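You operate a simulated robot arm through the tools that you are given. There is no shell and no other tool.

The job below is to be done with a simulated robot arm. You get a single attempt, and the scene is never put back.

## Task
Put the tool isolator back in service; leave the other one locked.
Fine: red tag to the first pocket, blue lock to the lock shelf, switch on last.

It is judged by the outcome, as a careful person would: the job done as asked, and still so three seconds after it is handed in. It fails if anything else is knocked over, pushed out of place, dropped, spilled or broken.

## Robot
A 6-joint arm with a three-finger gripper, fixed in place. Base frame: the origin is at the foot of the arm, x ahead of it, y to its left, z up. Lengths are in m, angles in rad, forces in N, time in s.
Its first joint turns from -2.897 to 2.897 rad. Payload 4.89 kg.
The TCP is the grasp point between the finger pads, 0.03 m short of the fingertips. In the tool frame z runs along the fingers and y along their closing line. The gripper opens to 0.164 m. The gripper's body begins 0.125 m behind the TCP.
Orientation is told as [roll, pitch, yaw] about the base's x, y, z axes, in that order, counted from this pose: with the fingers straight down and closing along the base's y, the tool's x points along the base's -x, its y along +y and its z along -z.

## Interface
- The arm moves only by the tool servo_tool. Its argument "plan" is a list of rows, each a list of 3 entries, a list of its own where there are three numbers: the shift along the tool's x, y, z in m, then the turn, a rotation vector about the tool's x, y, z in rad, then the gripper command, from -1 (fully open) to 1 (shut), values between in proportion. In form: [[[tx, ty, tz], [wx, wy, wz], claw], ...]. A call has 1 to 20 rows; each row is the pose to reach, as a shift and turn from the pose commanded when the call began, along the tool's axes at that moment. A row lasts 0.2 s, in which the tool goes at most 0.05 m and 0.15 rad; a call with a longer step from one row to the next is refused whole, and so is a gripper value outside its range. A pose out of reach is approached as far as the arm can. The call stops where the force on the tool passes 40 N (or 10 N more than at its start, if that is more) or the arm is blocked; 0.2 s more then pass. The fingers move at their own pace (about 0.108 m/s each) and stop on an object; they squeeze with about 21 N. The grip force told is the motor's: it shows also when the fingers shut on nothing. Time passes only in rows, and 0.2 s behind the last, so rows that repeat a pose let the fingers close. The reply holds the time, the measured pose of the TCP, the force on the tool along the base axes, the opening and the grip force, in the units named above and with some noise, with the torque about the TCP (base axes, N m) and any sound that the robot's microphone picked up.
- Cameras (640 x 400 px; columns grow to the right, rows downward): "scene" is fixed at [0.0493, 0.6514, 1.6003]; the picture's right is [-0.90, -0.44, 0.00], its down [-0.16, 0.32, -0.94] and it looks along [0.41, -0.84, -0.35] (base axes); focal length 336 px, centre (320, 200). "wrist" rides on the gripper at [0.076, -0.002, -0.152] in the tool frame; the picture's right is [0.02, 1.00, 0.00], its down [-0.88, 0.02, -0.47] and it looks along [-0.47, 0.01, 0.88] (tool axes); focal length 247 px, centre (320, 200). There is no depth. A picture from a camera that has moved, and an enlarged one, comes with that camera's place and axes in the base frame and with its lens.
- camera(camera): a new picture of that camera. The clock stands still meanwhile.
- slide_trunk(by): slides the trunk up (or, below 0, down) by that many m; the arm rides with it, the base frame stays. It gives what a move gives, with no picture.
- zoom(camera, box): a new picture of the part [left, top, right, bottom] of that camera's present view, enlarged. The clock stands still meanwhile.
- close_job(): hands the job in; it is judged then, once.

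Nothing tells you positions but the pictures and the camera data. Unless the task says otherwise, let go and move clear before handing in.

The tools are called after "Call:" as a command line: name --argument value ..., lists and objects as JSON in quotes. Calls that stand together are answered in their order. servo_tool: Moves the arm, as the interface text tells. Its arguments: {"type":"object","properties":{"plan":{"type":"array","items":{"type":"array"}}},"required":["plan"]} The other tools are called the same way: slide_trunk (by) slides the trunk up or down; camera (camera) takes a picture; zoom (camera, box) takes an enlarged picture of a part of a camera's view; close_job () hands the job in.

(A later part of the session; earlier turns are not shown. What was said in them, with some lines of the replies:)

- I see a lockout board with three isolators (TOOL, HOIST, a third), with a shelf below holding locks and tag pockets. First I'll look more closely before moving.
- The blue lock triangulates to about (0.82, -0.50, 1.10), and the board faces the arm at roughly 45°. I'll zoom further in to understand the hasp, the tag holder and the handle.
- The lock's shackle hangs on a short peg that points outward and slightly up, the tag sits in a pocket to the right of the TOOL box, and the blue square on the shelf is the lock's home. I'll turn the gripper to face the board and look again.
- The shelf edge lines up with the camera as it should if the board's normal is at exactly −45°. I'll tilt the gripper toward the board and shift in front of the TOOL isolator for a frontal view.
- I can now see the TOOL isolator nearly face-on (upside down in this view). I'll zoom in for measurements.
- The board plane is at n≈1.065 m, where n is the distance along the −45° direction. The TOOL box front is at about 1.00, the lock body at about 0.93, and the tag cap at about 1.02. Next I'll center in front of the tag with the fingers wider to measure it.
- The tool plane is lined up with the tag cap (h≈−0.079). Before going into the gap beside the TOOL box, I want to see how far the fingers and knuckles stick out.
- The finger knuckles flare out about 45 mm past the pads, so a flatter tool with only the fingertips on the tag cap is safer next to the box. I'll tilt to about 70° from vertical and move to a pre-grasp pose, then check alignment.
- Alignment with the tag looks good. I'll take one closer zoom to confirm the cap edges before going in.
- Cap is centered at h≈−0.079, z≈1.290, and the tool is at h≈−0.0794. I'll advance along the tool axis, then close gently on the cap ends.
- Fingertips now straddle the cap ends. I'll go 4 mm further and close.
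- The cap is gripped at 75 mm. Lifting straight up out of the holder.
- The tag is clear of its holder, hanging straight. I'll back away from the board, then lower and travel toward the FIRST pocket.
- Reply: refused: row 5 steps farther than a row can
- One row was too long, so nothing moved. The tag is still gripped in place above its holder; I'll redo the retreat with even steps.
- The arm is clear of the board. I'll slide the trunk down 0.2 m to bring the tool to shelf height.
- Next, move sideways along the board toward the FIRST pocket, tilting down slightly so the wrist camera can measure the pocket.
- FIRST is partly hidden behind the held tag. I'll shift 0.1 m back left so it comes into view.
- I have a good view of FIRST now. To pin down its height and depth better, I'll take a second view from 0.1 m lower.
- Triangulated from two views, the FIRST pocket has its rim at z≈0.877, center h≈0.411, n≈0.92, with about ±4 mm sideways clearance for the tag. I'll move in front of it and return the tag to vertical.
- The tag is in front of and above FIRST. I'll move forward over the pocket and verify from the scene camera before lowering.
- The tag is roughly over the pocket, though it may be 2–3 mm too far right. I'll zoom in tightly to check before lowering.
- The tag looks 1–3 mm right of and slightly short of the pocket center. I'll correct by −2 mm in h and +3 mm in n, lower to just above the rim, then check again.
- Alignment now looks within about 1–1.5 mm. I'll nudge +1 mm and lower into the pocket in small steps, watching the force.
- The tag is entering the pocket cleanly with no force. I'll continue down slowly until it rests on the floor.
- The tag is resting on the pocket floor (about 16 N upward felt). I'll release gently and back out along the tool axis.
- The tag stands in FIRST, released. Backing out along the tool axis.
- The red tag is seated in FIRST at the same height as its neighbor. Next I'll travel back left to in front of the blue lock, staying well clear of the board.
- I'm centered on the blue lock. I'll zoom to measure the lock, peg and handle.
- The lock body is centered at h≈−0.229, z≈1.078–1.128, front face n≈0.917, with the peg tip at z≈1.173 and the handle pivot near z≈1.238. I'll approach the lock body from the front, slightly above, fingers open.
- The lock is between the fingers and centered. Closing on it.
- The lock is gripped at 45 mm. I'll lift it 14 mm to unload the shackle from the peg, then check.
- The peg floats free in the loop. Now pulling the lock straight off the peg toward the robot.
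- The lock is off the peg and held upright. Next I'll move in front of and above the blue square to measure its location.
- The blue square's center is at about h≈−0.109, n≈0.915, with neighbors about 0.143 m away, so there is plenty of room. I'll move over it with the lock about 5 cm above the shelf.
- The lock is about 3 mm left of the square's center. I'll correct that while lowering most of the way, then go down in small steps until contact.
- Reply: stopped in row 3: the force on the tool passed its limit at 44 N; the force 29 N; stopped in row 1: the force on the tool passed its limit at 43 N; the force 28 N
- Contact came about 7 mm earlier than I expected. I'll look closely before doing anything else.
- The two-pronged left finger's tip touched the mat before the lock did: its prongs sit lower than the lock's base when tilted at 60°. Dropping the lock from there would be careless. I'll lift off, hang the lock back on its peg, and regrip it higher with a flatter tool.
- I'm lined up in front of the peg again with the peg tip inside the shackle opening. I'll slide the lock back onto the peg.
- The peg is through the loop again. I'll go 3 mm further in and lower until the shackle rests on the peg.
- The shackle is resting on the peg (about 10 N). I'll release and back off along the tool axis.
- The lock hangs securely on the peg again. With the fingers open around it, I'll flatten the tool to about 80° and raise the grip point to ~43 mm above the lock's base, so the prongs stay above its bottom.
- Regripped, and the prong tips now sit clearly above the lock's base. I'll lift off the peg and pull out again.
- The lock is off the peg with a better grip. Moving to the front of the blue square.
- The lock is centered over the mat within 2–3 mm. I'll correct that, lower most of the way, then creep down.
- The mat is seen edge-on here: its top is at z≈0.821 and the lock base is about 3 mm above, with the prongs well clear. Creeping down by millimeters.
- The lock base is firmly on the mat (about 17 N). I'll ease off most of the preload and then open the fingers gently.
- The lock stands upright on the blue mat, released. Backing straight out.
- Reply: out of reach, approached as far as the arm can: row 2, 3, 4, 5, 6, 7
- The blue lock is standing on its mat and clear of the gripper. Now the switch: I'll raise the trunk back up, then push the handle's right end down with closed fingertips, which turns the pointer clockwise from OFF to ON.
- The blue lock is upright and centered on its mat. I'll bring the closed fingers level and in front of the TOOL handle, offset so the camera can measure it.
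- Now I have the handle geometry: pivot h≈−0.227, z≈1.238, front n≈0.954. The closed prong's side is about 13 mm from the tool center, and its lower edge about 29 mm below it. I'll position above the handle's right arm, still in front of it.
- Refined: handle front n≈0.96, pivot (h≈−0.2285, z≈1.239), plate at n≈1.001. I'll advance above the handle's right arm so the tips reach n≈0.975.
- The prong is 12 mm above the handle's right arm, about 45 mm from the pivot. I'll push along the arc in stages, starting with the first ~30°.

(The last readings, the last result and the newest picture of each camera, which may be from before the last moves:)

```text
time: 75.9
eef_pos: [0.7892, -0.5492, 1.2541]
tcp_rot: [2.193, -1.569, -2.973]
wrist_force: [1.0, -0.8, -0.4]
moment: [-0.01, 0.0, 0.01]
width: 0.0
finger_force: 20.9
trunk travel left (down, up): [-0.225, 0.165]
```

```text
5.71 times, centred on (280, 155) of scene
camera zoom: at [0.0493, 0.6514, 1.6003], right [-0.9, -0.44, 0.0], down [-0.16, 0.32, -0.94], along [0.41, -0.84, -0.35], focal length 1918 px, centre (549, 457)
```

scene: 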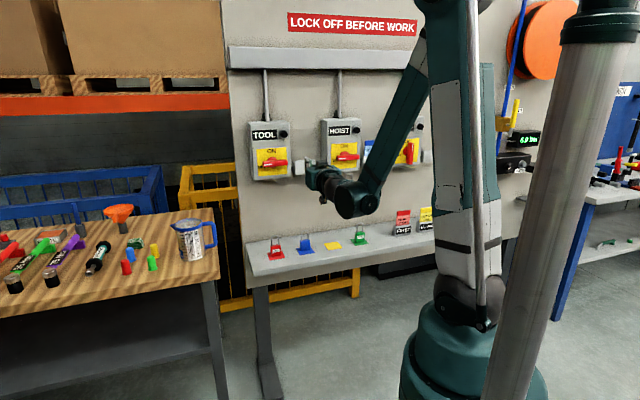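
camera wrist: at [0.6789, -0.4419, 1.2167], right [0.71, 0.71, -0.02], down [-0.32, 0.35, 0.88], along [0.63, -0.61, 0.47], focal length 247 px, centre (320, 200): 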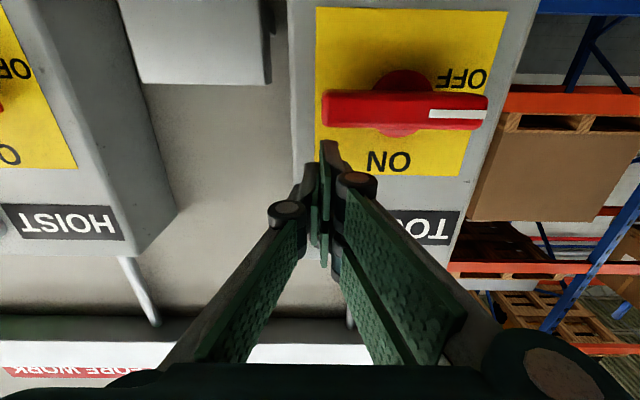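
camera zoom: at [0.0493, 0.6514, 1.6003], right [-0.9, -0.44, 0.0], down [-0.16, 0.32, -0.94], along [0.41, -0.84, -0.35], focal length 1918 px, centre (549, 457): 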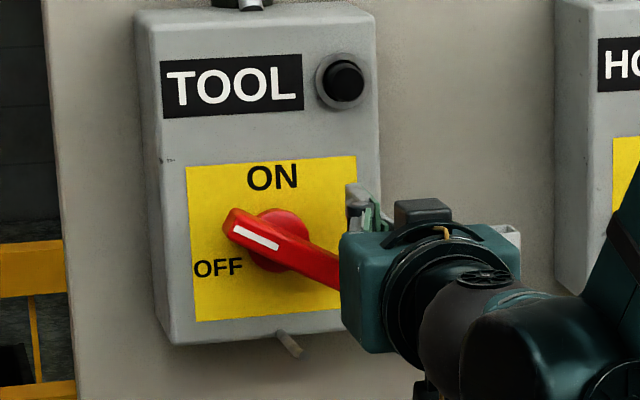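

It turns easily and follows the arc as calculated. Continuing toward vertical.

Call:
servo_tool --plan '[[[0.0056, 0.0022, 0], [0, 0, 0], 1], [[0.0112, 0.0047, 0], [0, 0, 0], 1], [[0.0162, 0.0082, 0], [0, 0, 0], 1], [[0.0209, 0.0121, 0], [0, 0, 0], 1], [[0.0249, 0.0168, 0], [0, 0, 0], 1], [[0.0284, 0.0218, 0], [0, 0, 0], 1], [[0.031, 0.0274, 0], [0, 0, 0], 1], [[0.031, 0.0274, 0], [0, 0, 0], 1]]'

Call:
zoom --camera "wrist" --box '[240, 0, 460, 160]'

Call:
zoom --camera "scene" --box '[240, 120, 320, 190]'

```text
time: 77.7
eef_pos: [0.8091, -0.5275, 1.2249]
tcp_rot: [2.216, -1.571, -2.999]
wrist_force: [-0.3, -0.3, -0.4]
moment: [0.0, 0.01, -0.02]
width: 0.0
finger_force: 20.7
trunk travel left (down, up): [-0.225, 0.165]
```

```text
2.50 times, centred on (350, 80) of wrist
camera zoom: at [0.6991, -0.4226, 1.1496], right [0.71, 0.71, -0.02], down [-0.32, 0.35, 0.88], along [0.63, -0.61, 0.47], focal length 617 px, centre (245, 500)
```

zoom: 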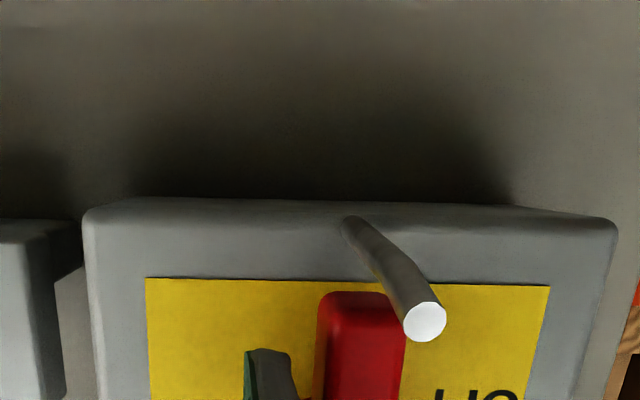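

```text
5.71 times, centred on (280, 155) of scene
camera zoom: at [0.0493, 0.6514, 1.6003], right [-0.9, -0.44, 0.0], down [-0.16, 0.32, -0.94], along [0.41, -0.84, -0.35], focal length 1918 px, centre (549, 457)
```

zoom: 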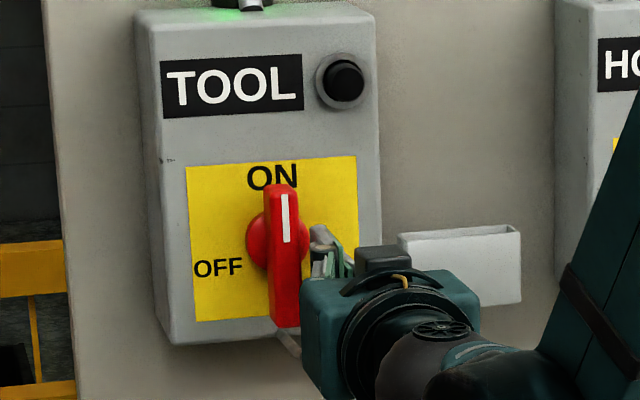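

The handle is at ON and the green lamp on the TOOL box is lit. I'll back straight away from the board.

Call:
servo_tool --plan '[[[0, 0, -0.02], [0, 0, 0], 1], [[0, 0, -0.06], [0, 0, 0], 1], [[0, 0, -0.1], [0, 0, 0], 1], [[0, 0, -0.14], [0, 0, 0], 1], [[0, 0, -0.16], [0, 0, 0], 1], [[0, 0, -0.16], [0, 0, 0], 1]]'

Call:
camera --camera "scene"

Call:
camera --camera "wrist"

Call:
zoom --camera "scene" --box '[230, 80, 350, 180]'

Call:
zoom --camera "scene" --box '[250, 190, 470, 290]'

```text
time: 79.1
eef_pos: [0.6939, -0.4153, 1.2243]
tcp_rot: [2.318, -1.569, -3.103]
wrist_force: [0.6, 1.1, 0.5]
moment: [0.02, 0.01, 0.02]
width: 0.0
finger_force: 21.1
trunk travel left (down, up): [-0.225, 0.165]
```

```text
taken
```

scene: 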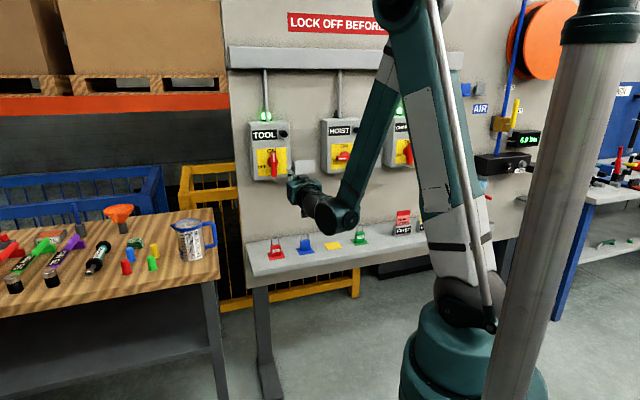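

```text
taken
camera wrist: at [0.5853, -0.3105, 1.1489], right [0.71, 0.71, -0.02], down [-0.32, 0.35, 0.88], along [0.63, -0.61, 0.47], focal length 247 px, centre (320, 200)
```

wrist: 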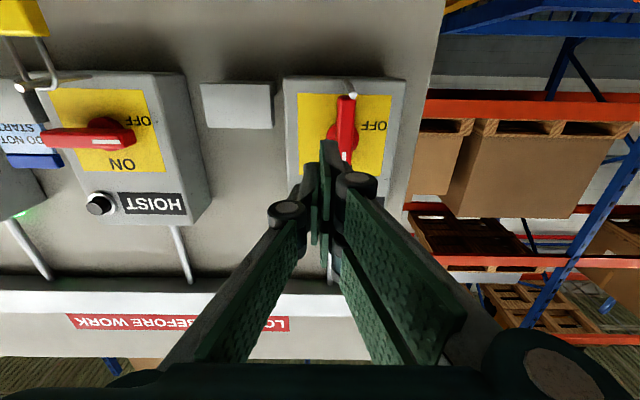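

```text
4.00 times, centred on (290, 130) of scene
camera zoom: at [0.0493, 0.6514, 1.6003], right [-0.9, -0.44, 0.0], down [-0.16, 0.32, -0.94], along [0.41, -0.84, -0.35], focal length 1343 px, centre (440, 480)
```

zoom: 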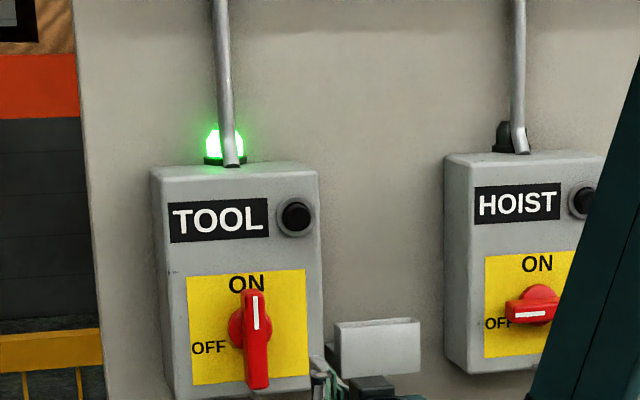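

```text
2.91 times, centred on (360, 240) of scene
camera zoom: at [0.0493, 0.6514, 1.6003], right [-0.9, -0.44, 0.0], down [-0.16, 0.32, -0.94], along [0.41, -0.84, -0.35], focal length 976 px, centre (204, 84)
```

zoom: 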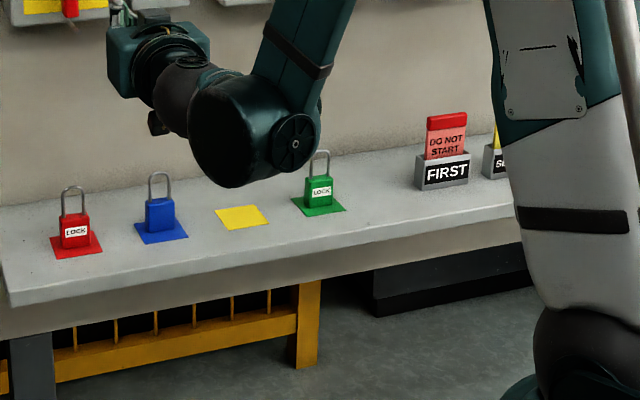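

TOOL is on with its lamp lit. A last check on the HOIST lock and the whole scene before handing in.

Call:
zoom --camera "wrist" --box '[0, 0, 240, 230]'

Call:
servo_tool --plan '[[[0, 0, 0], [0, 0, 0], 0.8], [[0, 0, 0], [0, 0, 0], 0.6], [[0, 0, 0], [0, 0, 0], 0.6], [[0, 0, 0], [0, 0, 0], 0.6], [[0, 0, 0], [0, 0, 0], 0.6]]'

Call:
zoom --camera "scene" --box '[230, 80, 470, 280]'

```text
1.74 times, centred on (120, 115) of wrist
camera zoom: at [0.5853, -0.3105, 1.1489], right [0.71, 0.71, -0.02], down [-0.32, 0.35, 0.88], along [0.63, -0.61, 0.47], focal length 430 px, centre (668, 348)
```

zoom: 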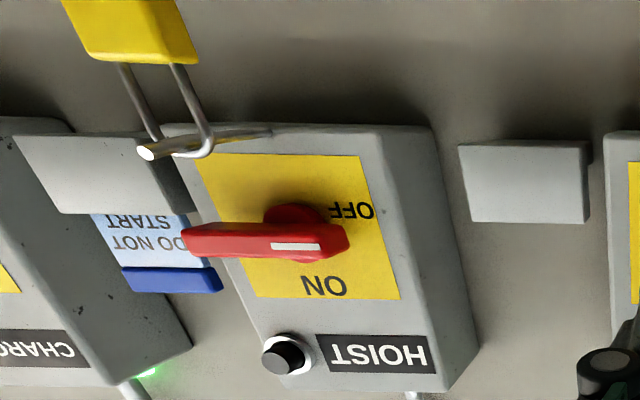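

```text
time: 80.3
eef_pos: [0.6946, -0.4171, 1.2237]
tcp_rot: [2.231, -1.57, -3.014]
wrist_force: [0.3, -0.4, 0.4]
moment: [-0.01, 0.01, 0.0]
width: 0.0327
finger_force: 0.0
trunk travel left (down, up): [-0.225, 0.165]
```

```text
2.00 times, centred on (350, 180) of scene
camera zoom: at [0.0493, 0.6514, 1.6003], right [-0.9, -0.44, 0.0], down [-0.16, 0.32, -0.94], along [0.41, -0.84, -0.35], focal length 671 px, centre (260, 240)
```

zoom: 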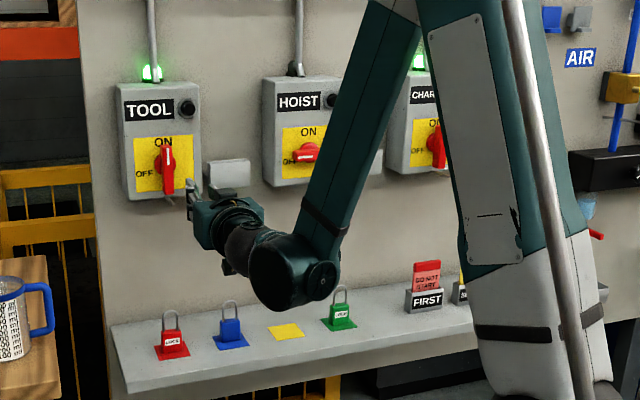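

TOOL is ON with its lamp lit, the red tag is in FIRST, and the blue lock stands on its blue mat. HOIST is still OFF with its yellow lock and blue tag in place. The gripper is empty and clear of the board, so I'm handing in the job.

Call:
close_job

```text
The job is handed in.
```

The TOOL isolator is back in service, and HOIST is still OFF with its yellow lock and tag in place. I've handed the job in.

- **Red tag:** it is in the FIRST pocket on the shelf.
- **Blue lock:** it stands upright on its blue mat on the lock shelf. My first attempt to set it down failed because a fingertip touched the mat before the lock did. I hung the lock back on its peg, regripped it higher and placed it cleanly.
- **Switch:** I turned it last. The handle is at ON and the green lamp on the TOOL box is lit.

Nothing else was knocked or moved that I could see, and the gripper is empty and clear of the board.
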